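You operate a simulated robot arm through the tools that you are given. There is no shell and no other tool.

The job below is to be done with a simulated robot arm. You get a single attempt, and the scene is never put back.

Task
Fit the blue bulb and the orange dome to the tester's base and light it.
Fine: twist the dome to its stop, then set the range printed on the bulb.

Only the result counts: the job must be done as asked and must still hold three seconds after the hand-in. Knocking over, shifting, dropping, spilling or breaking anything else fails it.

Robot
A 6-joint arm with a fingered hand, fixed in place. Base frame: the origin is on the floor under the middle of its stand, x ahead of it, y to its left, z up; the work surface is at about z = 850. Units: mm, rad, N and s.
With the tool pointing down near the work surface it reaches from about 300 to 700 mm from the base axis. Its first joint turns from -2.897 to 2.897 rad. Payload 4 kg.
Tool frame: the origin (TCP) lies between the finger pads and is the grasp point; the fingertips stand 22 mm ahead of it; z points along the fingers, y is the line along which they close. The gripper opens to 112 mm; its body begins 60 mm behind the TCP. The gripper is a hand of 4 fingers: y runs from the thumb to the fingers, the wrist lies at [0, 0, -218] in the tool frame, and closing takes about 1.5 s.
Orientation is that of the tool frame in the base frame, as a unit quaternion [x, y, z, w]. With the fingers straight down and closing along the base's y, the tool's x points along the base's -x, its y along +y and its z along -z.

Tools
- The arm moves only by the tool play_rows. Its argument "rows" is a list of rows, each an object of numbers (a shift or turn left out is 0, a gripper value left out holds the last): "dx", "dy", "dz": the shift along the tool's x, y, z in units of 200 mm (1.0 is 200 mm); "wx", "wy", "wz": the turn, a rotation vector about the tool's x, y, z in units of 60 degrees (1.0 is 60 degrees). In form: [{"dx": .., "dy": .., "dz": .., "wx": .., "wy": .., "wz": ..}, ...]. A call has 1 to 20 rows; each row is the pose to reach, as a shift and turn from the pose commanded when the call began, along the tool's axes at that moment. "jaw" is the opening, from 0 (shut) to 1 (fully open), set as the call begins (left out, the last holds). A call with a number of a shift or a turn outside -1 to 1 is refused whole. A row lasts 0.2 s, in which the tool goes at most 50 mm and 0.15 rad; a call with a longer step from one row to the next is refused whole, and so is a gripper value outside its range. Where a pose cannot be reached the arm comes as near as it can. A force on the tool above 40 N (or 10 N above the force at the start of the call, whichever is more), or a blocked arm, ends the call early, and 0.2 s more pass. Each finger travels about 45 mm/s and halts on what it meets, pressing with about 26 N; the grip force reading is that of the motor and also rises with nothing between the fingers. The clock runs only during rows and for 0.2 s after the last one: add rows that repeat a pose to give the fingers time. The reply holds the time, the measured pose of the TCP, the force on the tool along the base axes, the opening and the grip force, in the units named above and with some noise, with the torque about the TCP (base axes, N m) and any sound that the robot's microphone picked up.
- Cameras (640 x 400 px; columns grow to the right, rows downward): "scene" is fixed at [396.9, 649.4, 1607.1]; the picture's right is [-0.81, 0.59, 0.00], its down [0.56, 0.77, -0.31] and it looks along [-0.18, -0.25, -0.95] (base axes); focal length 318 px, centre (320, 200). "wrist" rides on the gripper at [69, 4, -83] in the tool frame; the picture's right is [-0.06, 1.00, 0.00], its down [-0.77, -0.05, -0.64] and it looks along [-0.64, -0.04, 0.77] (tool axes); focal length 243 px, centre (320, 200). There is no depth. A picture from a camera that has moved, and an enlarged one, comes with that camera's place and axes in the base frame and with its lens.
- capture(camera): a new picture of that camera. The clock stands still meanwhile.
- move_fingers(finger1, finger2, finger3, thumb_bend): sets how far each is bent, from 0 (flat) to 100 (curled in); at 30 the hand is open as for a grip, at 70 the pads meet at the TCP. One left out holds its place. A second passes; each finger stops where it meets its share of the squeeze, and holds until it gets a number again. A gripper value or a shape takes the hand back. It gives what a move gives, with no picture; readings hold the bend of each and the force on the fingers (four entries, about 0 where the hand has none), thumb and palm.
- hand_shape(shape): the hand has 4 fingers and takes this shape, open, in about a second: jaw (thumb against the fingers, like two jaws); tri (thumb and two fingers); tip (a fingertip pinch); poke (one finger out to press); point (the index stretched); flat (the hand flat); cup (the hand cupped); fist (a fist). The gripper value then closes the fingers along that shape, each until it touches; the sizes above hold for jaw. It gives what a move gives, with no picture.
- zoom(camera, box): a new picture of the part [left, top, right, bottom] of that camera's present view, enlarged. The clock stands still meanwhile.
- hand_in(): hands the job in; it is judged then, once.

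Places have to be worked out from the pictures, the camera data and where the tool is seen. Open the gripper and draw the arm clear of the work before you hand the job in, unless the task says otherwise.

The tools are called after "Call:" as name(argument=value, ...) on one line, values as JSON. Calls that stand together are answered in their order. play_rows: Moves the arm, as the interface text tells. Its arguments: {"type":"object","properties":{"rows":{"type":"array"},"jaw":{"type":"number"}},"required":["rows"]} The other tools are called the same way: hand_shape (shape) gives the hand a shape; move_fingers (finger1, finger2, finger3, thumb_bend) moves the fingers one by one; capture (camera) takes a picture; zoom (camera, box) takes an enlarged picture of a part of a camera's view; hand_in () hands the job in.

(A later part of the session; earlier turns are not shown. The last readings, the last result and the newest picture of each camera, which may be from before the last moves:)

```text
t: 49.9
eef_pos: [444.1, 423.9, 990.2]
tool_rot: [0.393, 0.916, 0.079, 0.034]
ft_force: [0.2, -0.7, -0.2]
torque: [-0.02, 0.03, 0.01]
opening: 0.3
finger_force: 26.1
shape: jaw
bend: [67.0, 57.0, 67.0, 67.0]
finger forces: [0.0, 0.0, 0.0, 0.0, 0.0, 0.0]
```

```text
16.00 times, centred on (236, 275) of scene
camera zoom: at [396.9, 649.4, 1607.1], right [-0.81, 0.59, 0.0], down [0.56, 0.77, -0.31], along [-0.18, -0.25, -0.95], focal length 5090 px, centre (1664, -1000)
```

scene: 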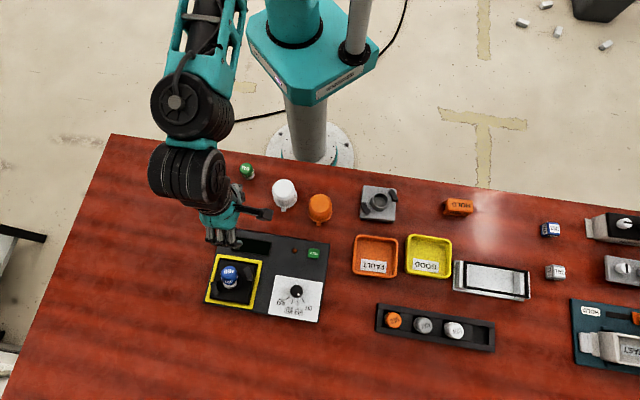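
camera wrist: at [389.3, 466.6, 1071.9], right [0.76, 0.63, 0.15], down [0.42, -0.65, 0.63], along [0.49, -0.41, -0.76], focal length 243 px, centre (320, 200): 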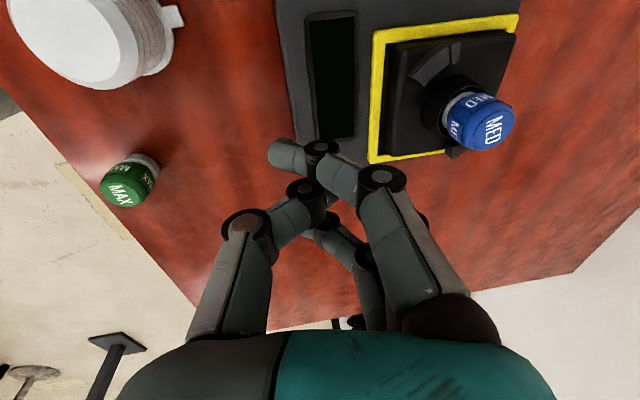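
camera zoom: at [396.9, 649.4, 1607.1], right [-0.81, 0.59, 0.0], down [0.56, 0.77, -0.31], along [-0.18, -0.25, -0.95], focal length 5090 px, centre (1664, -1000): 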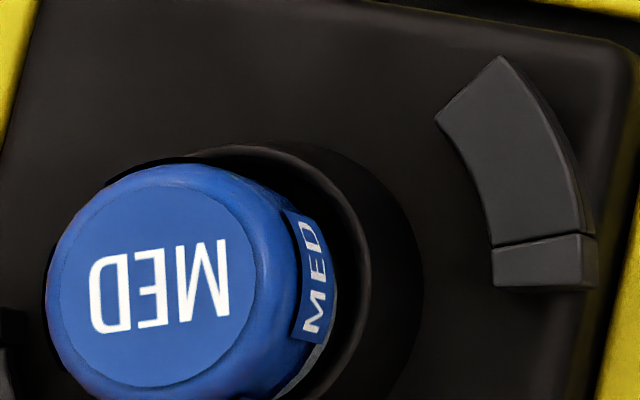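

The bulb is firm, upright and concentric, so I go on to the dome. It stands near (270, 475) with tabs at about 50° and 230°, is 60 mm tall and about 53 mm across. I undo the lean, then turn the hand so that it can grip the dome with the lean needed later at the socket.

Call:
play_rows(rows=[{"dz": -0.05, "wx": 0.08}, {"dz": -0.1, "wx": 0.1583}, {"dz": -0.1, "wx": 0.1583}], jaw=0.85)

Call:
play_rows(rows=[{"wz": -0.12}, {"wz": -0.25}, {"wz": -0.38}, {"wz": -0.5}, {"wz": -0.62}, {"wz": -0.74}, {"wz": -0.86}, {"wz": -0.95}, {"wz": -1.0}])

Call:
play_rows(rows=[{"wz": -0.12}, {"wz": -0.25}, {"wz": -0.38}, {"wz": -0.5}, {"wz": -0.62}, {"wz": -0.74}, {"wz": -0.86}, {"wz": -0.95}, {"wz": -1.0}])

Call:
play_rows(rows=[{"wz": -0.12}, {"wz": -0.242}, {"wz": -0.242}])

```text
t: 50.7
eef_pos: [441.5, 421.7, 1011.5]
tool_rot: [0.394, 0.919, 0.003, 0.002]
ft_force: [-0.1, 0.1, 0.1]
torque: [0.01, 0.0, 0.0]
opening: 94.9
finger_force: 0.0
shape: jaw
bend: [54.0, 54.0, 54.0, 50.0]
finger forces: [0.0, 0.0, 0.1, 0.0, 0.0, 0.0]
```

```text
t: 52.7
eef_pos: [440.0, 421.3, 1009.3]
tool_rot: [-0.119, 0.993, 0.002, 0.003]
ft_force: [0.2, -0.1, 0.2]
torque: [0.03, 0.0, -0.01]
opening: 95.0
finger_force: 0.1
shape: jaw
bend: [54.0, 54.0, 54.0, 50.0]
finger forces: [0.0, 0.0, 0.0, 0.0, 0.0, 0.0]
```

```text
t: 54.7
eef_pos: [440.7, 421.6, 1010.7]
tool_rot: [-0.6, 0.8, 0.001, 0.004]
ft_force: [1.0, 0.3, 0.3]
torque: [-0.02, -0.01, 0.03]
opening: 95.2
finger_force: 0.0
shape: jaw
bend: [54.0, 54.0, 54.0, 50.0]
finger forces: [0.1, 0.0, 0.0, 0.0, 0.1, 0.0]
```

```text
t: 55.5
eef_pos: [441.1, 420.4, 1010.9]
tool_rot: [-0.696, 0.718, 0.0, 0.003]
ft_force: [-0.1, 0.8, -0.3]
torque: [0.01, -0.01, -0.01]
opening: 94.9
finger_force: 0.0
shape: jaw
bend: [54.0, 54.0, 54.0, 50.0]
finger forces: [0.0, 0.0, 0.0, 0.0, 0.0, 0.1]
```

The hand is turned as wanted. I move above the orange dome at z ≈ 1000 and lean the hand 9°.

Call:
play_rows(rows=[{"dx": -0.02, "dy": 0.08, "dz": 0.01}, {"dx": -0.06, "dy": 0.22, "dz": 0.02}, {"dx": -0.11, "dy": 0.38, "dz": 0.03}, {"dx": -0.16, "dy": 0.54, "dz": 0.04}, {"dx": -0.2, "dy": 0.7, "dz": 0.05}, {"dx": -0.23, "dy": 0.82, "dz": 0.055}, {"dx": -0.2414, "dy": 0.858, "dz": 0.055, "wy": -0.075}, {"dx": -0.2414, "dy": 0.858, "dz": 0.055, "wy": -0.15}, {"dx": -0.2414, "dy": 0.858, "dz": 0.055, "wy": -0.15}])

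Call:
capture(camera="wrist")

Call:
capture(camera="scene")

```text
t: 57.5
eef_pos: [271.3, 474.8, 997.7]
tool_rot: [-0.694, 0.716, 0.055, 0.06]
ft_force: [-0.9, 0.2, -0.1]
torque: [0.01, 0.01, -0.02]
opening: 94.6
finger_force: 0.1
shape: jaw
bend: [54.0, 54.0, 54.0, 50.0]
finger forces: [0.1, 0.0, 0.0, 0.0, 0.1, 0.1]
```

```text
taken
camera wrist: at [263.8, 393.6, 1069.8], right [-1.0, 0.1, 0.01], down [0.07, 0.65, 0.76], along [0.07, 0.75, -0.65], focal length 243 px, centre (320, 200)
```

wrist: 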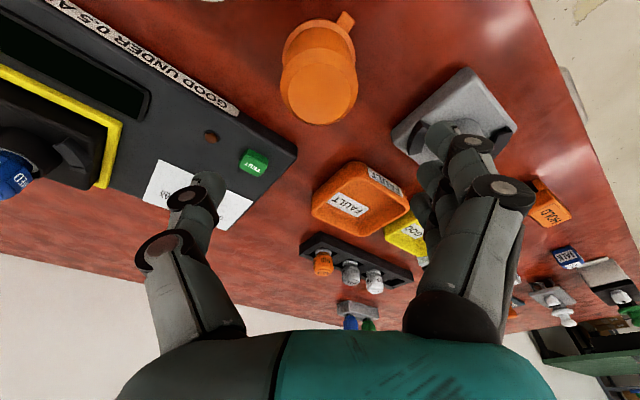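

```text
taken
```

scene: 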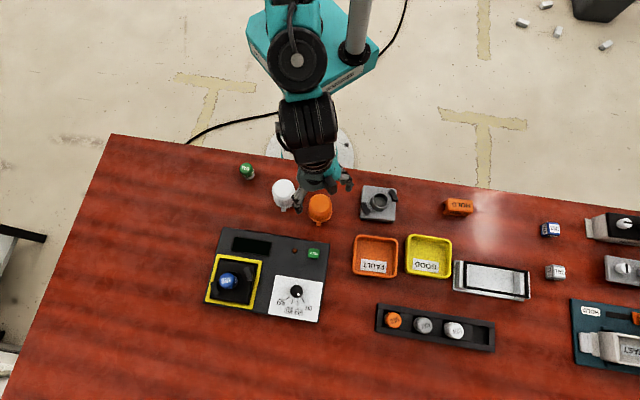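

The dome is under the camera, between thumb and fingers. I enlarge it to fix its centre and the tab direction.

Call:
zoom(camera="wrist", box=[250, 0, 390, 140])

Call:
zoom(camera="scene", box=[295, 180, 345, 230])

```text
2.86 times, centred on (320, 70) of wrist
camera zoom: at [263.8, 393.6, 1069.8], right [-1.0, 0.1, 0.01], down [0.07, 0.65, 0.76], along [0.07, 0.75, -0.65], focal length 693 px, centre (320, 571)
```

zoom: 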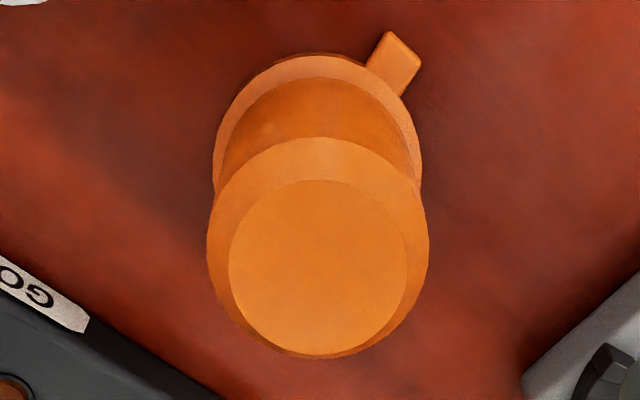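

```text
8.00 times, centred on (320, 205) of scene
camera zoom: at [396.9, 649.4, 1607.1], right [-0.81, 0.59, 0.0], down [0.56, 0.77, -0.31], along [-0.18, -0.25, -0.95], focal length 2545 px, centre (320, 160)
```

zoom: 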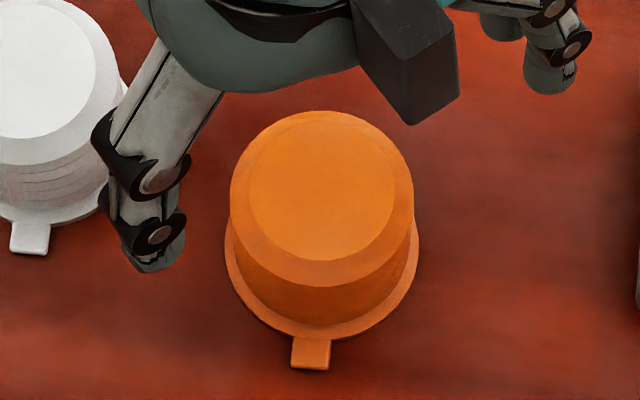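

The wrist view puts the dome's centre at about (270.5, 471) with tabs at 49° and 229°. I descend straight to TCP z = 890, fingertips about 18 mm above the table, straddling it.

Call:
play_rows(rows=[{"dx": 0.02, "dy": 0.002, "dz": 0.1}, {"dx": 0.045, "dy": 0.004, "dz": 0.22}, {"dx": 0.068, "dy": 0.006, "dz": 0.34}, {"dx": 0.09, "dy": 0.006, "dz": 0.45}, {"dx": 0.104, "dy": 0.006, "dz": 0.52}, {"dx": 0.106, "dy": 0.006, "dz": 0.529}, {"dx": 0.106, "dy": 0.006, "dz": 0.529}])

Call:
capture(camera="wrist")

Call:
zoom(camera="scene", box=[270, 150, 370, 240])

```text
t: 59.1
eef_pos: [272.1, 472.1, 891.0]
tool_rot: [-0.693, 0.716, 0.054, 0.06]
ft_force: [-0.1, -0.3, 0.6]
torque: [0.02, -0.02, 0.01]
opening: 95.1
finger_force: 0.2
shape: jaw
bend: [54.0, 54.0, 54.0, 50.0]
finger forces: [0.0, 0.0, 0.1, 0.0, 0.0, 0.1]
```

```text
taken
camera wrist: at [263.4, 389.4, 962.2], right [-1.0, 0.1, 0.01], down [0.07, 0.65, 0.76], along [0.07, 0.75, -0.65], focal length 243 px, centre (320, 200)
```

wrist: 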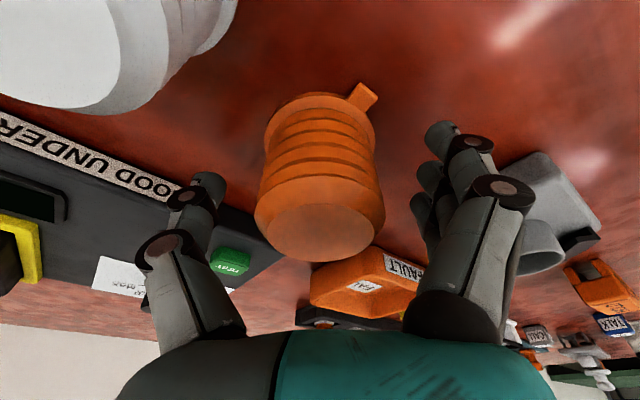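

```text
4.44 times, centred on (320, 195) of scene
camera zoom: at [396.9, 649.4, 1607.1], right [-0.81, 0.59, 0.0], down [0.56, 0.77, -0.31], along [-0.18, -0.25, -0.95], focal length 1414 px, centre (320, 222)
```

zoom: 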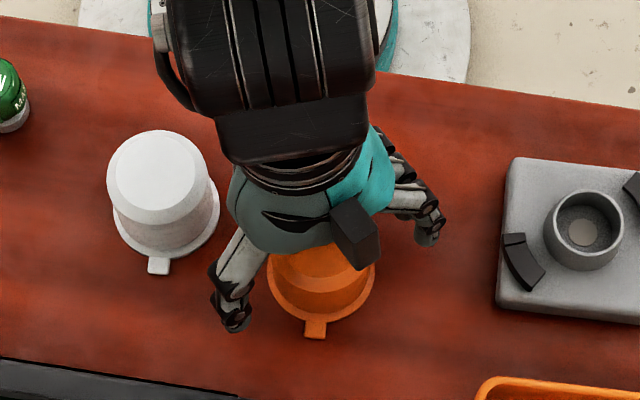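

The hand straddles the dome squarely. I close on it.

Call:
play_rows(rows=[{"dz": 0}, {"dz": 0}, {"dz": 0}, {"dz": 0}, {"dz": 0}, {"dz": 0}, {"dz": 0}, {"dz": 0}], jaw=0.25)

Call:
capture(camera="wrist")

```text
t: 60.9
eef_pos: [271.0, 471.3, 890.8]
tool_rot: [-0.693, 0.716, 0.054, 0.06]
ft_force: [0.7, 0.0, 0.6]
torque: [0.01, -0.01, 0.0]
opening: 38.6
finger_force: 26.5
shape: jaw
bend: [73.0, 73.0, 73.0, 70.0]
finger forces: [8.4, 7.4, 8.0, 0.0, 22.2, 0.0]
```

```text
taken
camera wrist: at [263.4, 389.5, 962.3], right [-1.0, 0.1, 0.01], down [0.07, 0.65, 0.76], along [0.07, 0.75, -0.65], focal length 243 px, centre (320, 200)
```

wrist: 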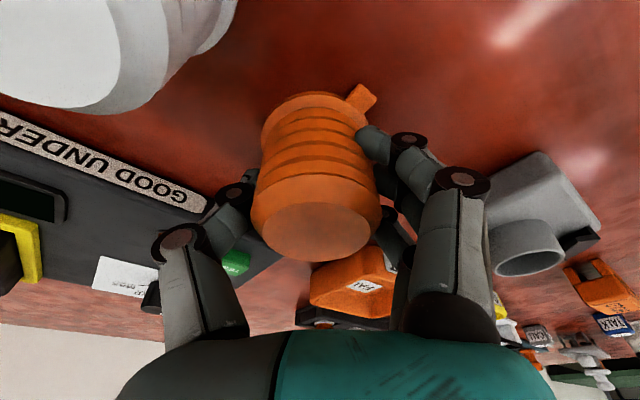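

The dome is gripped evenly (about 8 N on each finger, 22 N on the thumb). I lift it straight up about 102 mm.

Call:
play_rows(rows=[{"dx": -0.008, "dz": -0.05}, {"dx": -0.022, "dz": -0.135}, {"dx": -0.04, "dz": -0.245}, {"dx": -0.058, "dz": -0.355}, {"dx": -0.074, "dz": -0.455}, {"dx": -0.0826, "dz": -0.504}, {"dx": -0.0826, "dz": -0.504}])

Call:
capture(camera="wrist")

Call:
zoom(camera="scene", box=[270, 140, 370, 230])

```text
t: 62.5
eef_pos: [270.8, 470.7, 993.1]
tool_rot: [-0.694, 0.716, 0.054, 0.059]
ft_force: [-0.2, 0.5, -0.5]
torque: [0.03, 0.01, 0.02]
opening: 38.4
finger_force: 25.8
shape: jaw
bend: [73.0, 73.0, 73.0, 70.0]
finger forces: [8.5, 7.3, 8.1, 0.0, 22.1, 0.0]
```

```text
taken
camera wrist: at [262.7, 388.9, 1064.6], right [-1.0, 0.1, 0.01], down [0.07, 0.65, 0.76], along [0.07, 0.75, -0.65], focal length 243 px, centre (320, 200)
```

wrist: 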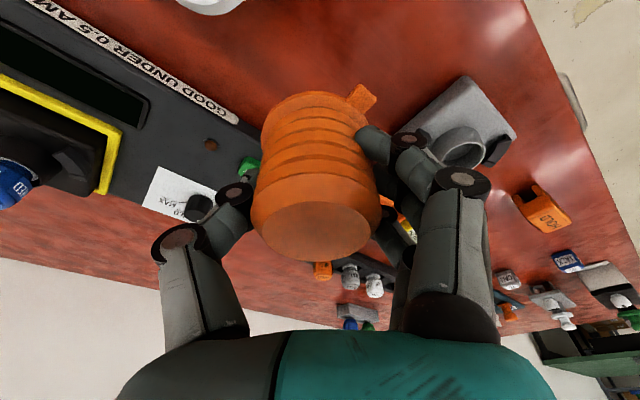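

```text
4.44 times, centred on (320, 185) of scene
camera zoom: at [396.9, 649.4, 1607.1], right [-0.81, 0.59, 0.0], down [0.56, 0.77, -0.31], along [-0.18, -0.25, -0.95], focal length 1414 px, centre (320, 267)
```

zoom: 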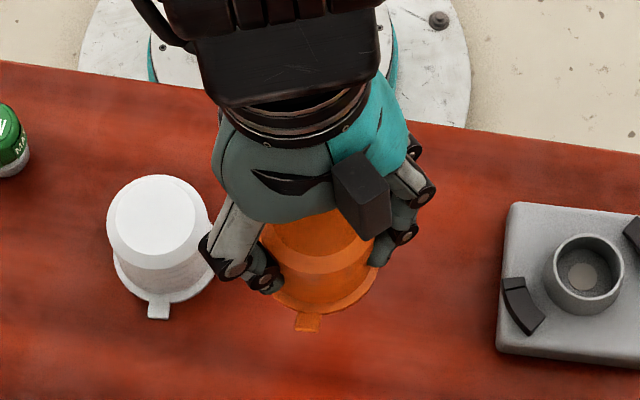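

The dome is secure. I carry it toward the socket at the same height, turning it 25° clockwise so its tabs will stand at about 24° and 204°, just clear of the hooks' entries.

Call:
play_rows(rows=[{"dx": 0.002, "dy": -0.06, "wx": 0.0, "wz": 0.0}, {"dx": 0.006, "dy": -0.18, "wx": 0.009, "wz": 0.055}, {"dx": 0.01, "dy": -0.31, "wx": 0.018, "wz": 0.11}, {"dx": 0.015, "dy": -0.44, "wx": 0.028, "wz": 0.17}, {"dx": 0.019, "dy": -0.57, "wx": 0.038, "wz": 0.23}, {"dx": 0.024, "dy": -0.7, "wx": 0.048, "wz": 0.29}, {"dx": 0.028, "dy": -0.82, "wx": 0.058, "wz": 0.35}, {"dx": 0.032, "dy": -0.92, "wx": 0.0675, "wy": 0.0019, "wz": 0.412}, {"dx": 0.033, "dy": -0.952, "wx": 0.0675, "wy": 0.0019, "wz": 0.412}, {"dx": 0.033, "dy": -0.952, "wx": 0.0675, "wy": 0.0019, "wz": 0.412}])

Call:
capture(camera="wrist")

Call:
capture(camera="scene")

```text
t: 64.7
eef_pos: [460.7, 458.3, 992.3]
tool_rot: [-0.521, 0.85, 0.039, 0.07]
ft_force: [0.2, 0.0, -1.1]
torque: [0.03, -0.03, 0.0]
opening: 38.5
finger_force: 25.8
shape: jaw
bend: [73.0, 73.0, 73.0, 70.0]
finger forces: [8.6, 7.3, 8.2, 0.0, 22.3, 0.0]
```

```text
taken
camera wrist: at [419.5, 386.9, 1064.2], right [-0.86, 0.51, 0.01], down [0.34, 0.56, 0.76], along [0.38, 0.65, -0.65], focal length 243 px, centre (320, 200)
```

wrist: 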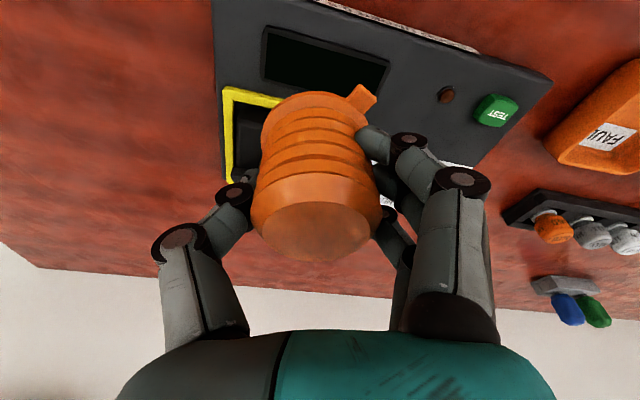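

```text
taken
```

scene: 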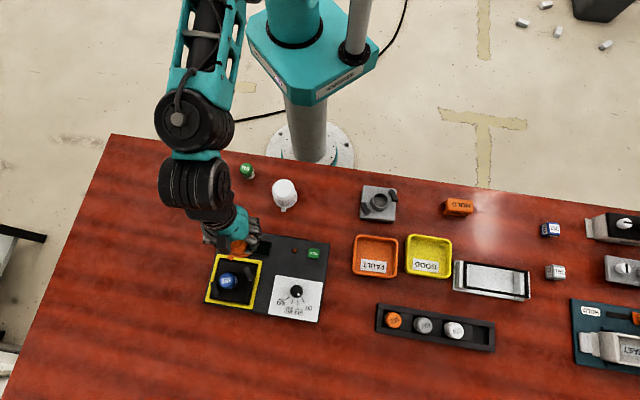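

The dome hangs unchanged in the hand. I enlarge it in the wrist picture to find its exact centre relative to the TCP.

Call:
zoom(camera="wrist", box=[230, 80, 410, 270])

```text
2.11 times, centred on (320, 175) of wrist
camera zoom: at [419.5, 386.9, 1064.2], right [-0.86, 0.51, 0.01], down [0.34, 0.56, 0.76], along [0.38, 0.65, -0.65], focal length 511 px, centre (320, 253)
```

zoom: 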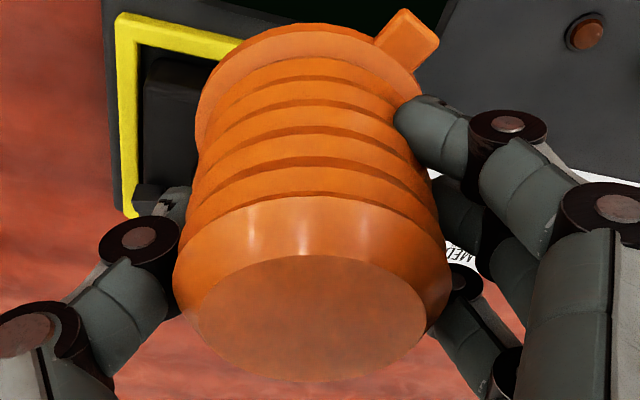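

The dome's axis is about 1.7 mm in +x and 1.6 mm in −y from the TCP. I move the dome over the socket centre (about (526, 501)), passing about 6 mm above the bulb.

Call:
play_rows(rows=[{"dx": -0.04, "dy": -0.022, "dz": 0.006}, {"dx": -0.12, "dy": -0.066, "dz": 0.019}, {"dx": -0.2, "dy": -0.11, "dz": 0.032}, {"dx": -0.28, "dy": -0.153, "dz": 0.045}, {"dx": -0.325, "dy": -0.178, "dz": 0.053}, {"dx": -0.337, "dy": -0.184, "dz": 0.0557}, {"dx": -0.337, "dy": -0.184, "dz": 0.0557}])

Call:
zoom(camera="wrist", box=[200, 40, 440, 240])

Call:
zoom(camera="scene", box=[195, 230, 275, 310])

```text
t: 66.3
eef_pos: [523.8, 500.4, 992.2]
tool_rot: [-0.522, 0.849, 0.04, 0.071]
ft_force: [-0.4, 0.6, -0.8]
torque: [0.01, 0.01, 0.02]
opening: 38.5
finger_force: 26.0
shape: jaw
bend: [73.0, 74.0, 73.0, 70.0]
finger forces: [8.7, 7.3, 8.2, 0.0, 22.3, 0.0]
```

```text
2.00 times, centred on (320, 140) of wrist
camera zoom: at [481.8, 430.7, 1063.8], right [-0.86, 0.51, 0.0], down [0.33, 0.56, 0.76], along [0.38, 0.65, -0.65], focal length 485 px, centre (320, 320)
```

zoom: 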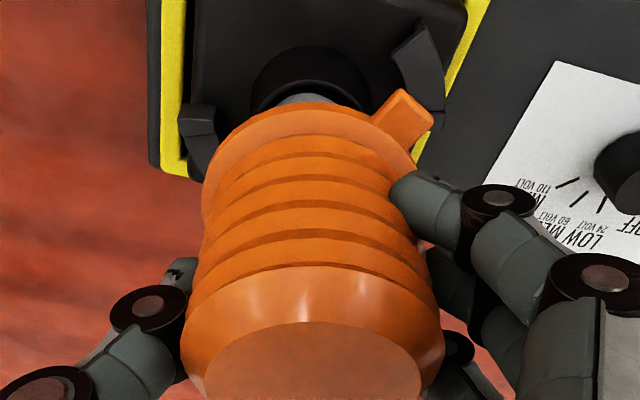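

```text
5.00 times, centred on (235, 270) of scene
camera zoom: at [396.9, 649.4, 1607.1], right [-0.81, 0.59, 0.0], down [0.56, 0.77, -0.31], along [-0.18, -0.25, -0.95], focal length 1591 px, centre (745, -150)
```

zoom: 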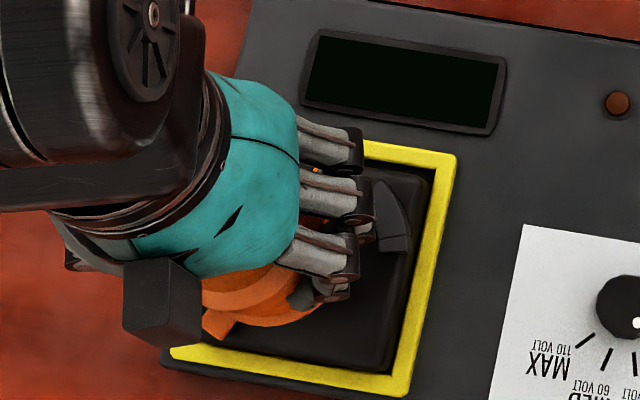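

The dome lines up laterally with the collar to within a millimetre. I lower it straight down 38 mm over the bulb, watching the force.

Call:
play_rows(rows=[{"dx": 0.004, "dz": 0.025}, {"dx": 0.009, "dz": 0.055}, {"dx": 0.0145, "dz": 0.09}, {"dx": 0.02, "dz": 0.125}, {"dx": 0.0255, "dy": 0.001, "dz": 0.158}, {"dx": 0.0304, "dy": 0.0013, "dz": 0.188}, {"dx": 0.0304, "dy": 0.0013, "dz": 0.188}])

Call:
zoom(camera="wrist", box=[200, 40, 440, 240])

Call:
zoom(camera="scene", box=[195, 240, 265, 310])

```text
t: 67.9
eef_pos: [523.7, 502.2, 953.8]
tool_rot: [-0.522, 0.849, 0.04, 0.07]
ft_force: [-0.5, 0.4, -1.0]
torque: [0.02, -0.01, 0.0]
opening: 38.5
finger_force: 26.0
shape: jaw
bend: [73.0, 74.0, 73.0, 70.0]
finger forces: [8.8, 7.4, 8.2, 0.0, 22.1, 0.1]
```

```text
2.00 times, centred on (320, 140) of wrist
camera zoom: at [482.7, 431.9, 1025.7], right [-0.86, 0.51, 0.01], down [0.33, 0.56, 0.76], along [0.38, 0.65, -0.65], focal length 485 px, centre (320, 320)
```

zoom: 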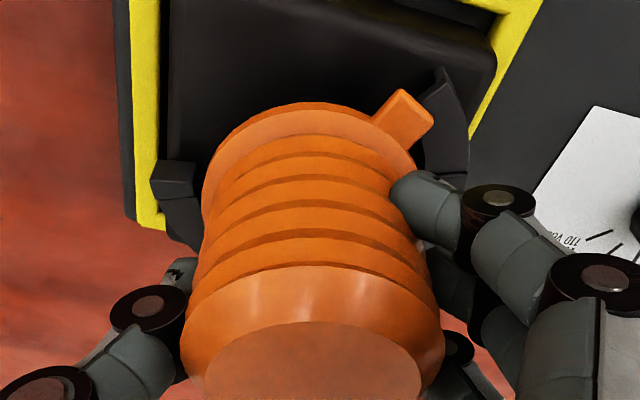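

```text
5.71 times, centred on (230, 275) of scene
camera zoom: at [396.9, 649.4, 1607.1], right [-0.81, 0.59, 0.0], down [0.56, 0.77, -0.31], along [-0.18, -0.25, -0.95], focal length 1818 px, centre (834, -229)
```

zoom: 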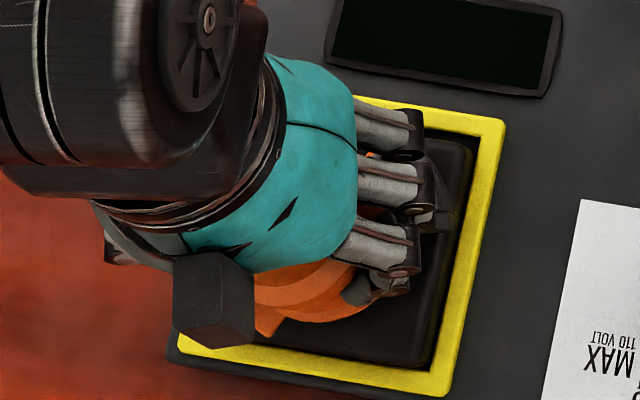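

The dome is now just above hook height. I look closely at the near tab and hook to make sure that they clear each other.

Call:
zoom(camera="wrist", box=[330, 60, 430, 150])

Call:
zoom(camera="wrist", box=[250, 80, 330, 150])

```text
4.44 times, centred on (380, 105) of wrist
camera zoom: at [482.7, 431.9, 1025.7], right [-0.86, 0.51, 0.01], down [0.33, 0.56, 0.76], along [0.38, 0.65, -0.65], focal length 1078 px, centre (53, 622)
```

zoom: 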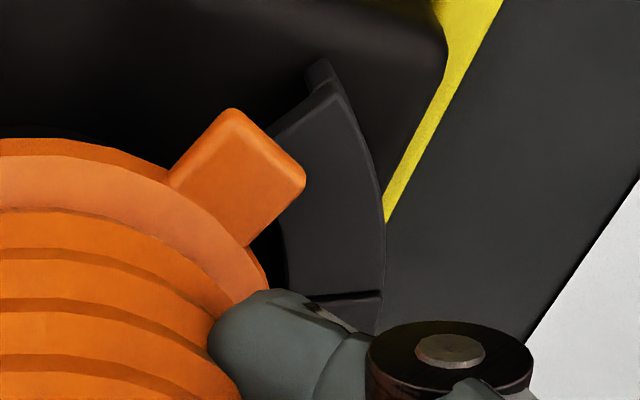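

```text
5.71 times, centred on (290, 115) of wrist
camera zoom: at [482.7, 431.9, 1025.7], right [-0.86, 0.51, 0.01], down [0.33, 0.56, 0.76], along [0.38, 0.65, -0.65], focal length 1386 px, centre (491, 686)
```

zoom: 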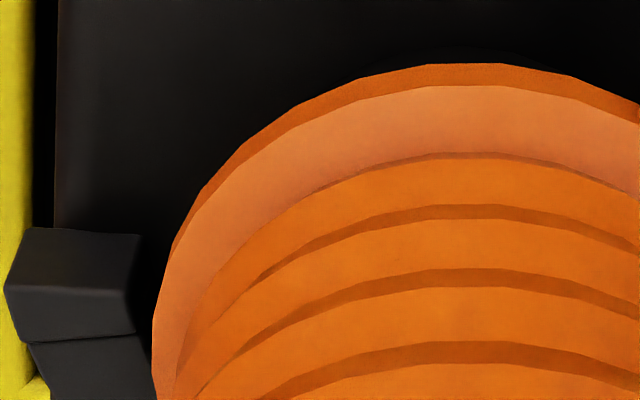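

Comparing wrist views alone, I get the hook tops at z ≈ 898, so the rim is near 912 and the floor near 895. With its top at 945 the bulb is only about 7 mm into its hole and not fully seated. So I won't fasten the dome yet. I lift the dome clear and bring it back.

Call:
play_rows(rows=[{"dx": -0.008, "dz": -0.05}, {"dx": -0.02, "dz": -0.125}, {"dx": -0.032, "dz": -0.198}, {"dx": -0.034, "dz": -0.21}, {"dx": 0.06, "dy": 0.05, "dz": -0.224}, {"dx": 0.16, "dy": 0.1, "dz": -0.24}, {"dx": 0.26, "dy": 0.155, "dz": -0.255}, {"dx": 0.305, "dy": 0.184, "dz": -0.26}, {"dx": 0.305, "dy": 0.184, "dz": -0.26}])

Call:
capture(camera="scene")

```text
t: 69.9
eef_pos: [467.0, 467.9, 998.1]
tool_rot: [-0.522, 0.849, 0.04, 0.069]
ft_force: [0.0, 0.0, -1.1]
torque: [0.0, -0.02, -0.01]
opening: 38.2
finger_force: 26.6
shape: jaw
bend: [73.0, 74.0, 73.0, 70.0]
finger forces: [9.0, 7.3, 8.2, 0.1, 22.3, 0.1]
out of reach, approached as far as the arm can: row 3, 4, 8, 9
```

```text
taken
```

scene: 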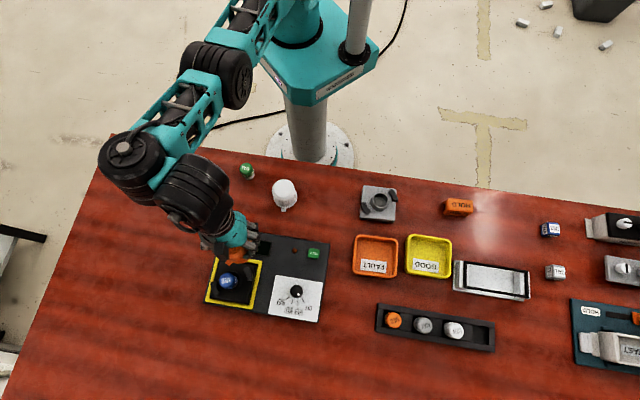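

The arm briefly met its reach limit but the dome is safe in the hand. I carry it back over its old spot at (271, 471).

Call:
play_rows(rows=[{"dx": 0.03, "dy": 0.06, "dz": -0.005}, {"dx": 0.08, "dy": 0.16, "dz": -0.013}, {"dx": 0.13, "dy": 0.27, "dz": -0.023}, {"dx": 0.18, "dy": 0.38, "dz": -0.032}, {"dx": 0.24, "dy": 0.5, "dz": -0.042}, {"dx": 0.3, "dy": 0.62, "dz": -0.052}, {"dx": 0.36, "dy": 0.74, "dz": -0.062}, {"dx": 0.41, "dy": 0.84, "dz": -0.071}, {"dx": 0.426, "dy": 0.88, "dz": -0.0745}, {"dx": 0.426, "dy": 0.88, "dz": -0.0745}])

Call:
capture(camera="scene")

Call:
capture(camera="wrist")

```text
t: 72.1
eef_pos: [329.6, 562.0, 1030.9]
tool_rot: [-0.522, 0.849, 0.04, 0.069]
ft_force: [0.0, -0.5, -0.4]
torque: [0.03, 0.01, -0.01]
opening: 38.5
finger_force: 25.7
shape: jaw
bend: [73.0, 74.0, 73.0, 70.0]
finger forces: [9.0, 7.5, 8.4, 0.0, 22.4, 0.0]
out of reach, approached as far as the arm can: row 1, 2, 3, 4, 5, 6, 7, 8, 9, 10
```

```text
taken
```

scene: 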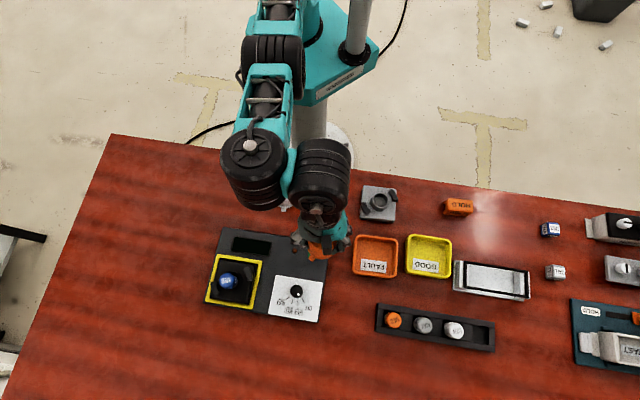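

```text
taken
camera wrist: at [288.7, 490.5, 1102.6], right [-0.86, 0.51, 0.01], down [0.34, 0.56, 0.76], along [0.38, 0.65, -0.65], focal length 243 px, centre (320, 200)
```

wrist: 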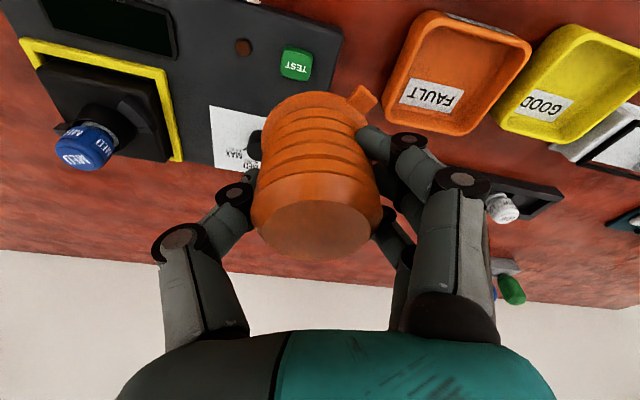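

The arm seems to have slipped into another joint configuration when it ran against its limit, and now it cannot come inward. I look at the arm itself before choosing how to undo that.

Call:
zoom(camera="scene", box=[180, 0, 440, 280])

```text
1.43 times, centred on (310, 140) of scene
camera zoom: at [396.9, 649.4, 1607.1], right [-0.81, 0.59, 0.0], down [0.56, 0.77, -0.31], along [-0.18, -0.25, -0.95], focal length 454 px, centre (334, 286)
```

zoom: 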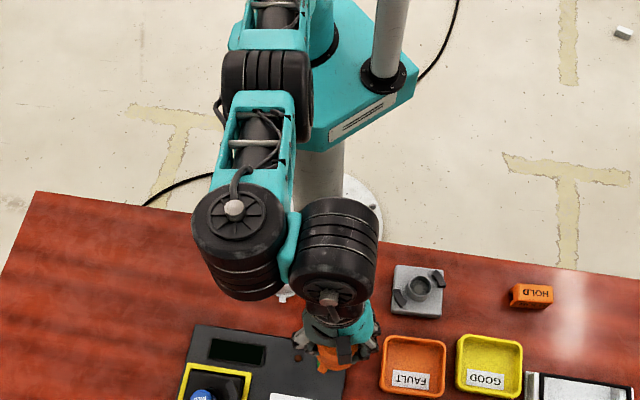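

The arm is now elbow-down after passing through full extension, which limits coming inward. I stretch it outward to its limit over free table here and come back, to let the elbow return to its normal side.

Call:
play_rows(rows=[{"dx": -0.123, "dy": -0.0075, "dz": 0.02}, {"dx": -0.247, "dy": -0.015, "dz": 0.04}, {"dx": -0.37, "dy": -0.0225, "dz": 0.06}, {"dx": -0.493, "dy": -0.03, "dz": 0.08}, {"dx": -0.493, "dy": -0.03, "dz": 0.08}, {"dx": -0.37, "dy": -0.0225, "dz": 0.06}, {"dx": -0.247, "dy": -0.015, "dz": 0.04}, {"dx": -0.123, "dy": -0.0075, "dz": 0.02}, {"dx": 0.0, "dy": 0.0, "dz": 0.0}, {"dx": 0.123, "dy": 0.0075, "dz": -0.02}, {"dx": 0.247, "dy": 0.015, "dz": -0.04}, {"dx": 0.247, "dy": 0.015, "dz": -0.04}])

Call:
capture(camera="scene")

```text
t: 74.7
eef_pos: [328.7, 559.5, 1039.5]
tool_rot: [-0.521, 0.85, 0.04, 0.069]
ft_force: [0.4, 0.0, -0.6]
torque: [0.0, 0.02, -0.02]
opening: 37.8
finger_force: 26.0
shape: jaw
bend: [73.0, 74.0, 73.0, 70.0]
finger forces: [9.3, 7.3, 8.1, 0.1, 22.3, 0.0]
out of reach, approached as far as the arm can: row 3, 4, 5, 6, 10, 11, 12
```

```text
taken
```

scene: 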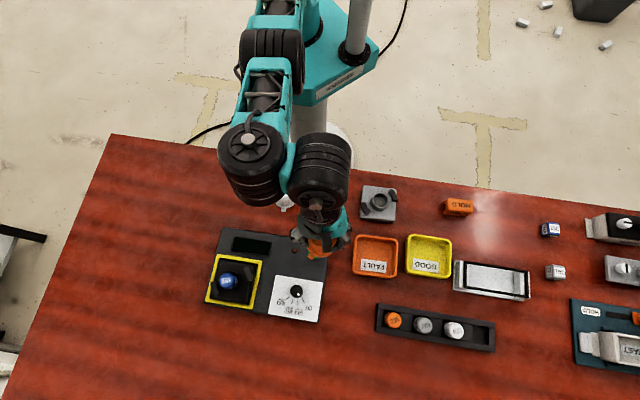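

Still the same. I look at the arm more closely to understand its joints.

Call:
zoom(camera="scene", box=[200, 0, 380, 140])

Call:
zoom(camera="scene", box=[200, 100, 380, 270])

```text
2.86 times, centred on (290, 70) of scene
camera zoom: at [396.9, 649.4, 1607.1], right [-0.81, 0.59, 0.0], down [0.56, 0.77, -0.31], along [-0.18, -0.25, -0.95], focal length 909 px, centre (406, 571)
```

zoom: 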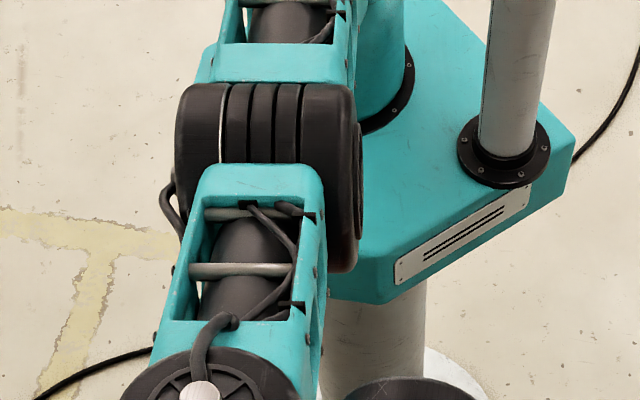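

```text
2.35 times, centred on (290, 185) of scene
camera zoom: at [396.9, 649.4, 1607.1], right [-0.81, 0.59, 0.0], down [0.56, 0.77, -0.31], along [-0.18, -0.25, -0.95], focal length 748 px, centre (391, 235)
```

zoom: 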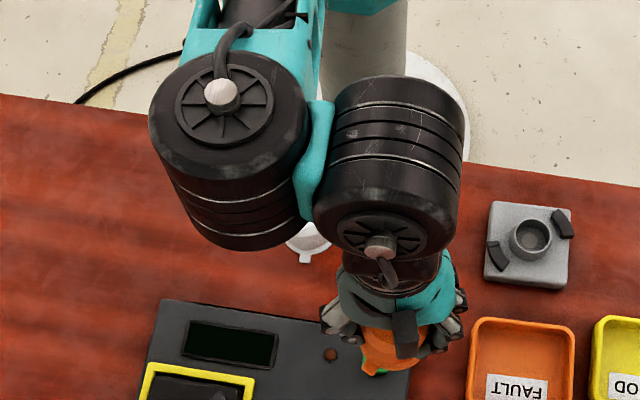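

The elbow has folded to the lower side. I stretch the arm farther beyond its reach here, hold, and come back, so it may settle on the upper side.

Call:
play_rows(rows=[{"dx": -0.24, "dy": -0.0145, "dz": 0.039}, {"dx": -0.48, "dy": -0.029, "dz": 0.078}, {"dx": -0.72, "dy": -0.0435, "dz": 0.117}, {"dx": -0.96, "dy": -0.058, "dz": 0.156}, {"dx": -0.96, "dy": -0.058, "dz": 0.156}, {"dx": -0.96, "dy": -0.058, "dz": 0.156}, {"dx": -0.72, "dy": -0.0435, "dz": 0.117}, {"dx": -0.48, "dy": -0.029, "dz": 0.078}, {"dx": -0.24, "dy": -0.0145, "dz": 0.039}, {"dx": 0.0, "dy": 0.0, "dz": 0.0}, {"dx": 0.2, "dy": 0.012, "dz": -0.032}, {"dx": 0.4, "dy": 0.024, "dz": -0.065}, {"dx": 0.4, "dy": 0.024, "dz": -0.065}])

Call:
capture(camera="scene")

```text
t: 77.5
eef_pos: [323.4, 555.0, 1061.7]
tool_rot: [-0.521, 0.85, 0.039, 0.069]
ft_force: [0.7, -1.1, -0.2]
torque: [0.0, 0.03, 0.03]
opening: 37.7
finger_force: 25.9
shape: jaw
bend: [73.0, 74.0, 73.0, 70.0]
finger forces: [9.4, 7.3, 8.1, 0.1, 22.1, 0.0]
out of reach, approached as far as the arm can: row 2, 3, 4, 5, 6, 7, 8, 11, 12, 13
```

```text
taken
```

scene: 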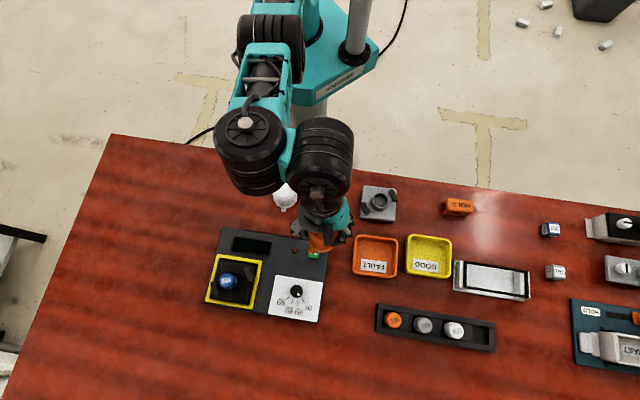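

No change yet. The slip happened when a target lay just barely beyond reach, so I creep across that boundary in 2 mm steps and then come back.

Call:
play_rows(rows=[{"dx": -0.222, "dy": -0.0133, "dz": 0.0358}, {"dx": -0.3155, "dy": -0.0189, "dz": 0.0509}, {"dx": -0.3254, "dy": -0.0195, "dz": 0.0525}, {"dx": -0.3352, "dy": -0.02, "dz": 0.0541}, {"dx": -0.3451, "dy": -0.0207, "dz": 0.0557}, {"dx": -0.355, "dy": -0.0212, "dz": 0.0572}, {"dx": -0.3648, "dy": -0.0218, "dz": 0.0588}, {"dx": -0.3747, "dy": -0.0224, "dz": 0.0604}, {"dx": -0.276, "dy": -0.0165, "dz": 0.0445}, {"dx": -0.1775, "dy": -0.0106, "dz": 0.0286}, {"dx": -0.079, "dy": -0.005, "dz": 0.0127}, {"dx": 0.02, "dy": 0.001, "dz": -0.003}, {"dx": 0.15, "dy": 0.009, "dz": -0.024}, {"dx": 0.3, "dy": 0.018, "dz": -0.048}, {"dx": 0.3, "dy": 0.018, "dz": -0.048}])

Call:
capture(camera="scene")

```text
t: 80.7
eef_pos: [291.8, 500.3, 1060.1]
tool_rot: [-0.521, 0.85, 0.04, 0.07]
ft_force: [0.2, 0.0, -0.2]
torque: [0.01, -0.02, -0.03]
opening: 37.5
finger_force: 26.1
shape: jaw
bend: [73.0, 74.0, 73.0, 70.0]
finger forces: [9.7, 7.2, 8.1, 0.0, 22.2, 0.0]
out of reach, approached as far as the arm can: row 6, 7, 8
```

```text
taken
```

scene: 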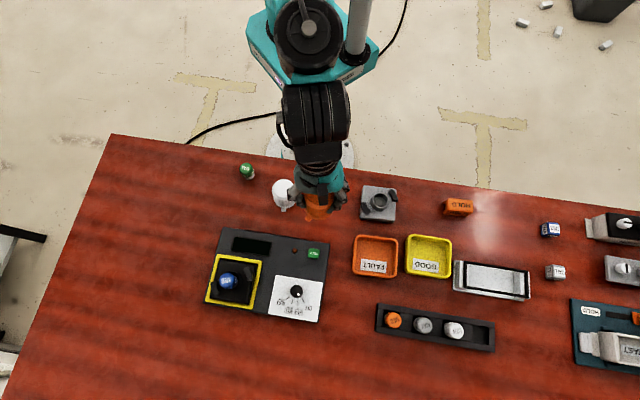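

The elbow is back on its normal side and the dome is still held. From now on I'll stay well inside the reach limit. I set the dome down at about (266, 478), clear of its neighbours.

Call:
play_rows(rows=[{"dx": 0.08, "dy": 0.032, "dz": -0.013}, {"dx": 0.156, "dy": 0.064, "dz": -0.0255}, {"dx": 0.175, "dy": 0.065, "dz": 0.09}, {"dx": 0.2, "dy": 0.066, "dz": 0.24}, {"dx": 0.225, "dy": 0.067, "dz": 0.4}, {"dx": 0.25, "dy": 0.068, "dz": 0.56}, {"dx": 0.27, "dy": 0.069, "dz": 0.68}, {"dx": 0.281, "dy": 0.07, "dz": 0.75}, {"dx": 0.286, "dy": 0.07, "dz": 0.78}, {"dx": 0.286, "dy": 0.07, "dz": 0.78}])

Call:
capture(camera="wrist")

```text
t: 82.9
eef_pos: [266.5, 479.0, 897.6]
tool_rot: [-0.521, 0.85, 0.039, 0.07]
ft_force: [0.6, -0.5, -0.3]
torque: [0.0, 0.01, -0.01]
opening: 37.4
finger_force: 26.0
shape: jaw
bend: [73.0, 74.0, 73.0, 70.0]
finger forces: [9.8, 7.3, 8.1, 0.0, 22.2, 0.1]
```

```text
taken
camera wrist: at [225.0, 408.1, 969.1], right [-0.86, 0.51, 0.01], down [0.34, 0.56, 0.76], along [0.38, 0.65, -0.65], focal length 243 px, centre (320, 200)
```

wrist: 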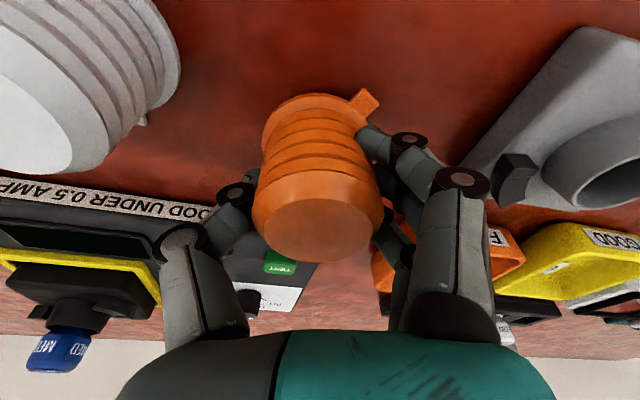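

The dome's foot is about 6 mm above the table. I lower it gently to touch.

Call:
play_rows(rows=[{"dx": 0.0012, "dz": 0.0075}, {"dx": 0.0024, "dz": 0.015}, {"dx": 0.0036, "dz": 0.0222}, {"dx": 0.0044, "dz": 0.027}, {"dx": 0.005, "dz": 0.031}, {"dx": 0.005, "dz": 0.031}])

Call:
play_rows(rows=[{"dz": 0}, {"dz": 0}, {"dz": 0}, {"dz": 0}, {"dz": 0}, {"dz": 0}], jaw=0.68)

Call:
capture(camera="wrist")

```text
t: 84.3
eef_pos: [266.5, 480.1, 891.6]
tool_rot: [-0.521, 0.849, 0.041, 0.071]
ft_force: [-0.4, 1.4, 1.1]
torque: [-0.05, 0.06, 0.0]
opening: 37.2
finger_force: 26.1
shape: jaw
bend: [73.0, 74.0, 73.0, 70.0]
finger forces: [9.9, 7.4, 8.3, 0.0, 22.5, 0.0]
```

```text
t: 85.7
eef_pos: [266.6, 479.2, 890.9]
tool_rot: [-0.522, 0.849, 0.041, 0.07]
ft_force: [0.5, 0.1, 0.2]
torque: [-0.01, -0.03, 0.0]
opening: 75.7
finger_force: 0.0
shape: jaw
bend: [69.0, 69.0, 69.0, 65.0]
finger forces: [0.1, 0.1, 0.0, 0.0, 0.0, 0.1]
```

```text
taken
camera wrist: at [225.4, 408.3, 962.7], right [-0.86, 0.51, 0.01], down [0.34, 0.56, 0.76], along [0.38, 0.65, -0.65], focal length 243 px, centre (320, 200)
```

wrist: 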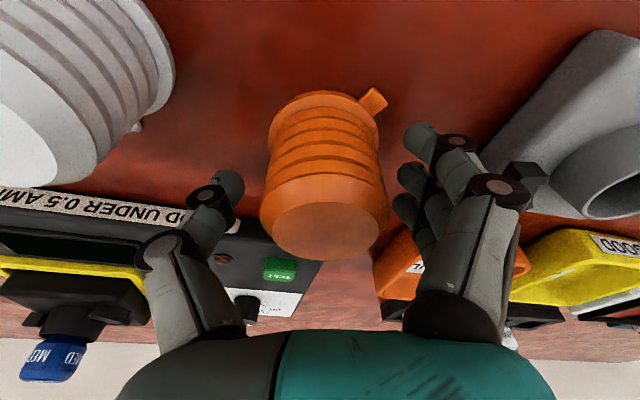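

The dome stands safely on the table. I raise the hand straight up and carry it, open, toward the socket, turning to a purely radial lean of about 11° for re-gripping the bulb.

Call:
play_rows(rows=[{"dx": -0.015, "dz": -0.09}, {"dx": -0.045, "dz": -0.27}, {"dx": -0.075, "dz": -0.46}, {"dx": -0.088, "dz": -0.543}, {"dx": -0.12, "dy": -0.1, "dz": -0.535, "wx": 0.006, "wy": -0.004, "wz": 0.036}, {"dx": -0.165, "dy": -0.25, "dz": -0.522, "wx": 0.012, "wy": -0.008, "wz": 0.072}, {"dx": -0.21, "dy": -0.4, "dz": -0.509, "wx": 0.019, "wy": -0.013, "wz": 0.12}, {"dx": -0.255, "dy": -0.55, "dz": -0.496, "wx": 0.027, "wy": -0.018, "wz": 0.165}, {"dx": -0.3, "dy": -0.7, "dz": -0.483, "wx": 0.035, "wy": -0.024, "wz": 0.21}, {"dx": -0.34, "dy": -0.84, "dz": -0.471, "wx": 0.042, "wy": -0.028, "wz": 0.255}, {"dx": -0.37, "dy": -0.94, "dz": -0.462, "wx": 0.0464, "wy": -0.031, "wz": 0.2865}, {"dx": -0.377, "dy": -0.961, "dz": -0.46, "wx": 0.0464, "wy": -0.031, "wz": 0.2865}, {"dx": -0.377, "dy": -0.961, "dz": -0.46, "wx": 0.0464, "wy": -0.031, "wz": 0.2865}])

Call:
capture(camera="wrist")

Call:
capture(camera="scene")

```text
t: 88.5
eef_pos: [465.5, 444.7, 996.1]
tool_rot: [-0.386, 0.917, 0.038, 0.089]
ft_force: [-0.2, 0.1, 1.1]
torque: [-0.01, -0.01, 0.02]
opening: 75.8
finger_force: 0.1
shape: jaw
bend: [69.0, 69.0, 69.0, 65.0]
finger forces: [0.0, 0.1, 0.0, 0.1, 0.0, 0.1]
```

```text
taken
camera wrist: at [403.0, 387.8, 1064.4], right [-0.67, 0.74, 0.01], down [0.47, 0.41, 0.78], along [0.57, 0.53, -0.63], focal length 243 px, centre (320, 200)
```

wrist: 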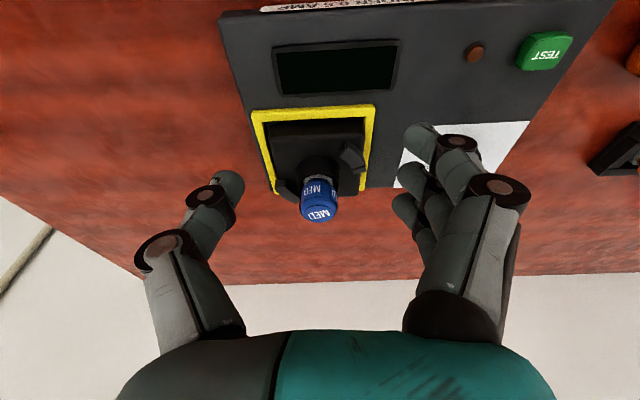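

```text
taken
```

scene: 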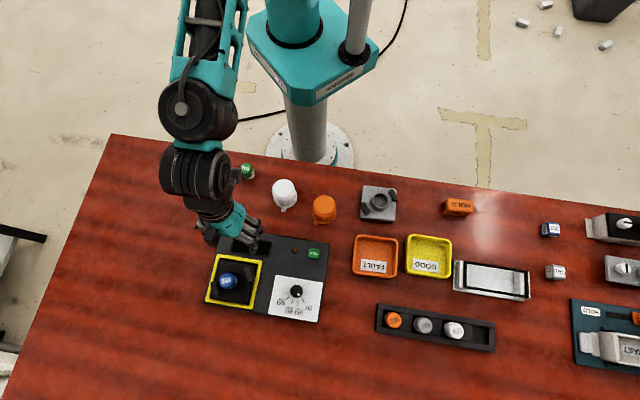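

I have a clear wrist view of the bulb from the robot side. I enlarge it to judge how deep it sits and whether it leans.

Call:
zoom(camera="wrist", box=[280, 130, 360, 230])

Call:
zoom(camera="scene", box=[217, 258, 253, 294])

```text
4.00 times, centred on (320, 180) of wrist
camera zoom: at [403.0, 387.8, 1064.4], right [-0.67, 0.74, 0.01], down [0.47, 0.41, 0.78], along [0.57, 0.53, -0.63], focal length 970 px, centre (320, 280)
```

zoom: 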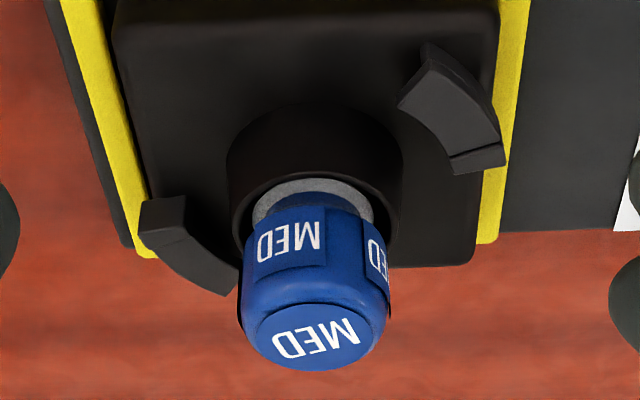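

```text
11.11 times, centred on (235, 276) of scene
camera zoom: at [396.9, 649.4, 1607.1], right [-0.81, 0.59, 0.0], down [0.56, 0.77, -0.31], along [-0.18, -0.25, -0.95], focal length 3535 px, centre (1264, -644)
```

zoom: 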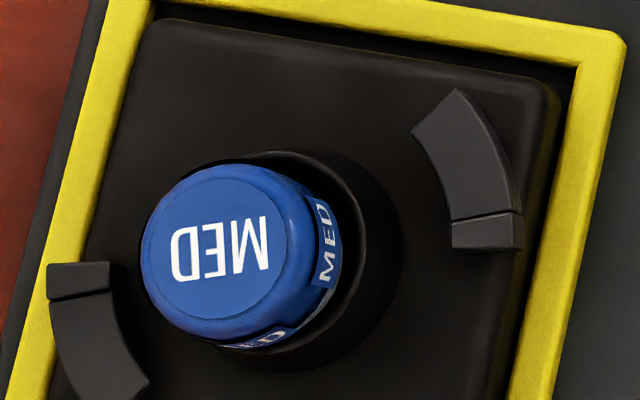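

In this picture the bulb's top is about 35 mm above the rim, so only about 6–8 mm of its foot is in, and it leans outward by about 3°: it is jammed at a slight angle. I'll grip it near its top, straighten it and press it home. First I move over it with the open hand.

Call:
play_rows(rows=[{"dx": -0.06, "dy": -0.003, "dz": 0.02}, {"dx": -0.15, "dy": -0.007, "dz": 0.05}, {"dx": -0.24, "dy": -0.012, "dz": 0.08}, {"dx": -0.33, "dy": -0.016, "dz": 0.11}, {"dx": -0.385, "dy": -0.019, "dz": 0.13}, {"dx": -0.3975, "dy": -0.0195, "dz": 0.134}, {"dx": -0.3975, "dy": -0.0195, "dz": 0.134}])

Call:
zoom(camera="wrist", box=[220, 60, 420, 220])

```text
t: 90.1
eef_pos: [525.5, 501.6, 985.1]
tool_rot: [-0.386, 0.917, 0.039, 0.09]
ft_force: [0.8, -0.7, 0.1]
torque: [-0.01, -0.02, 0.01]
opening: 75.8
finger_force: 0.0
shape: jaw
bend: [69.0, 69.0, 69.0, 65.0]
finger forces: [0.0, 0.0, 0.0, 0.0, 0.0, 0.0]
```

```text
2.50 times, centred on (320, 140) of wrist
camera zoom: at [464.1, 444.7, 1053.6], right [-0.67, 0.74, 0.01], down [0.47, 0.41, 0.78], along [0.57, 0.53, -0.63], focal length 606 px, centre (320, 350)
```

zoom: 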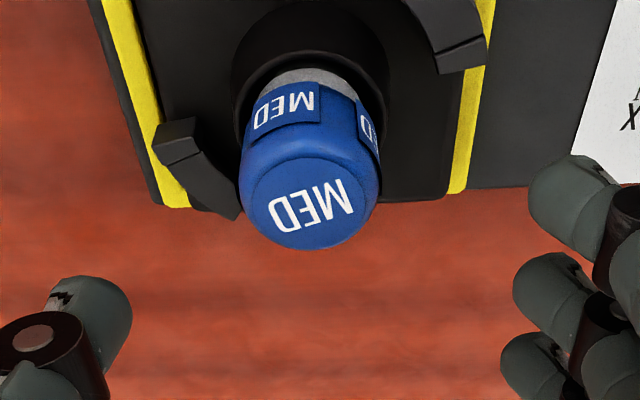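

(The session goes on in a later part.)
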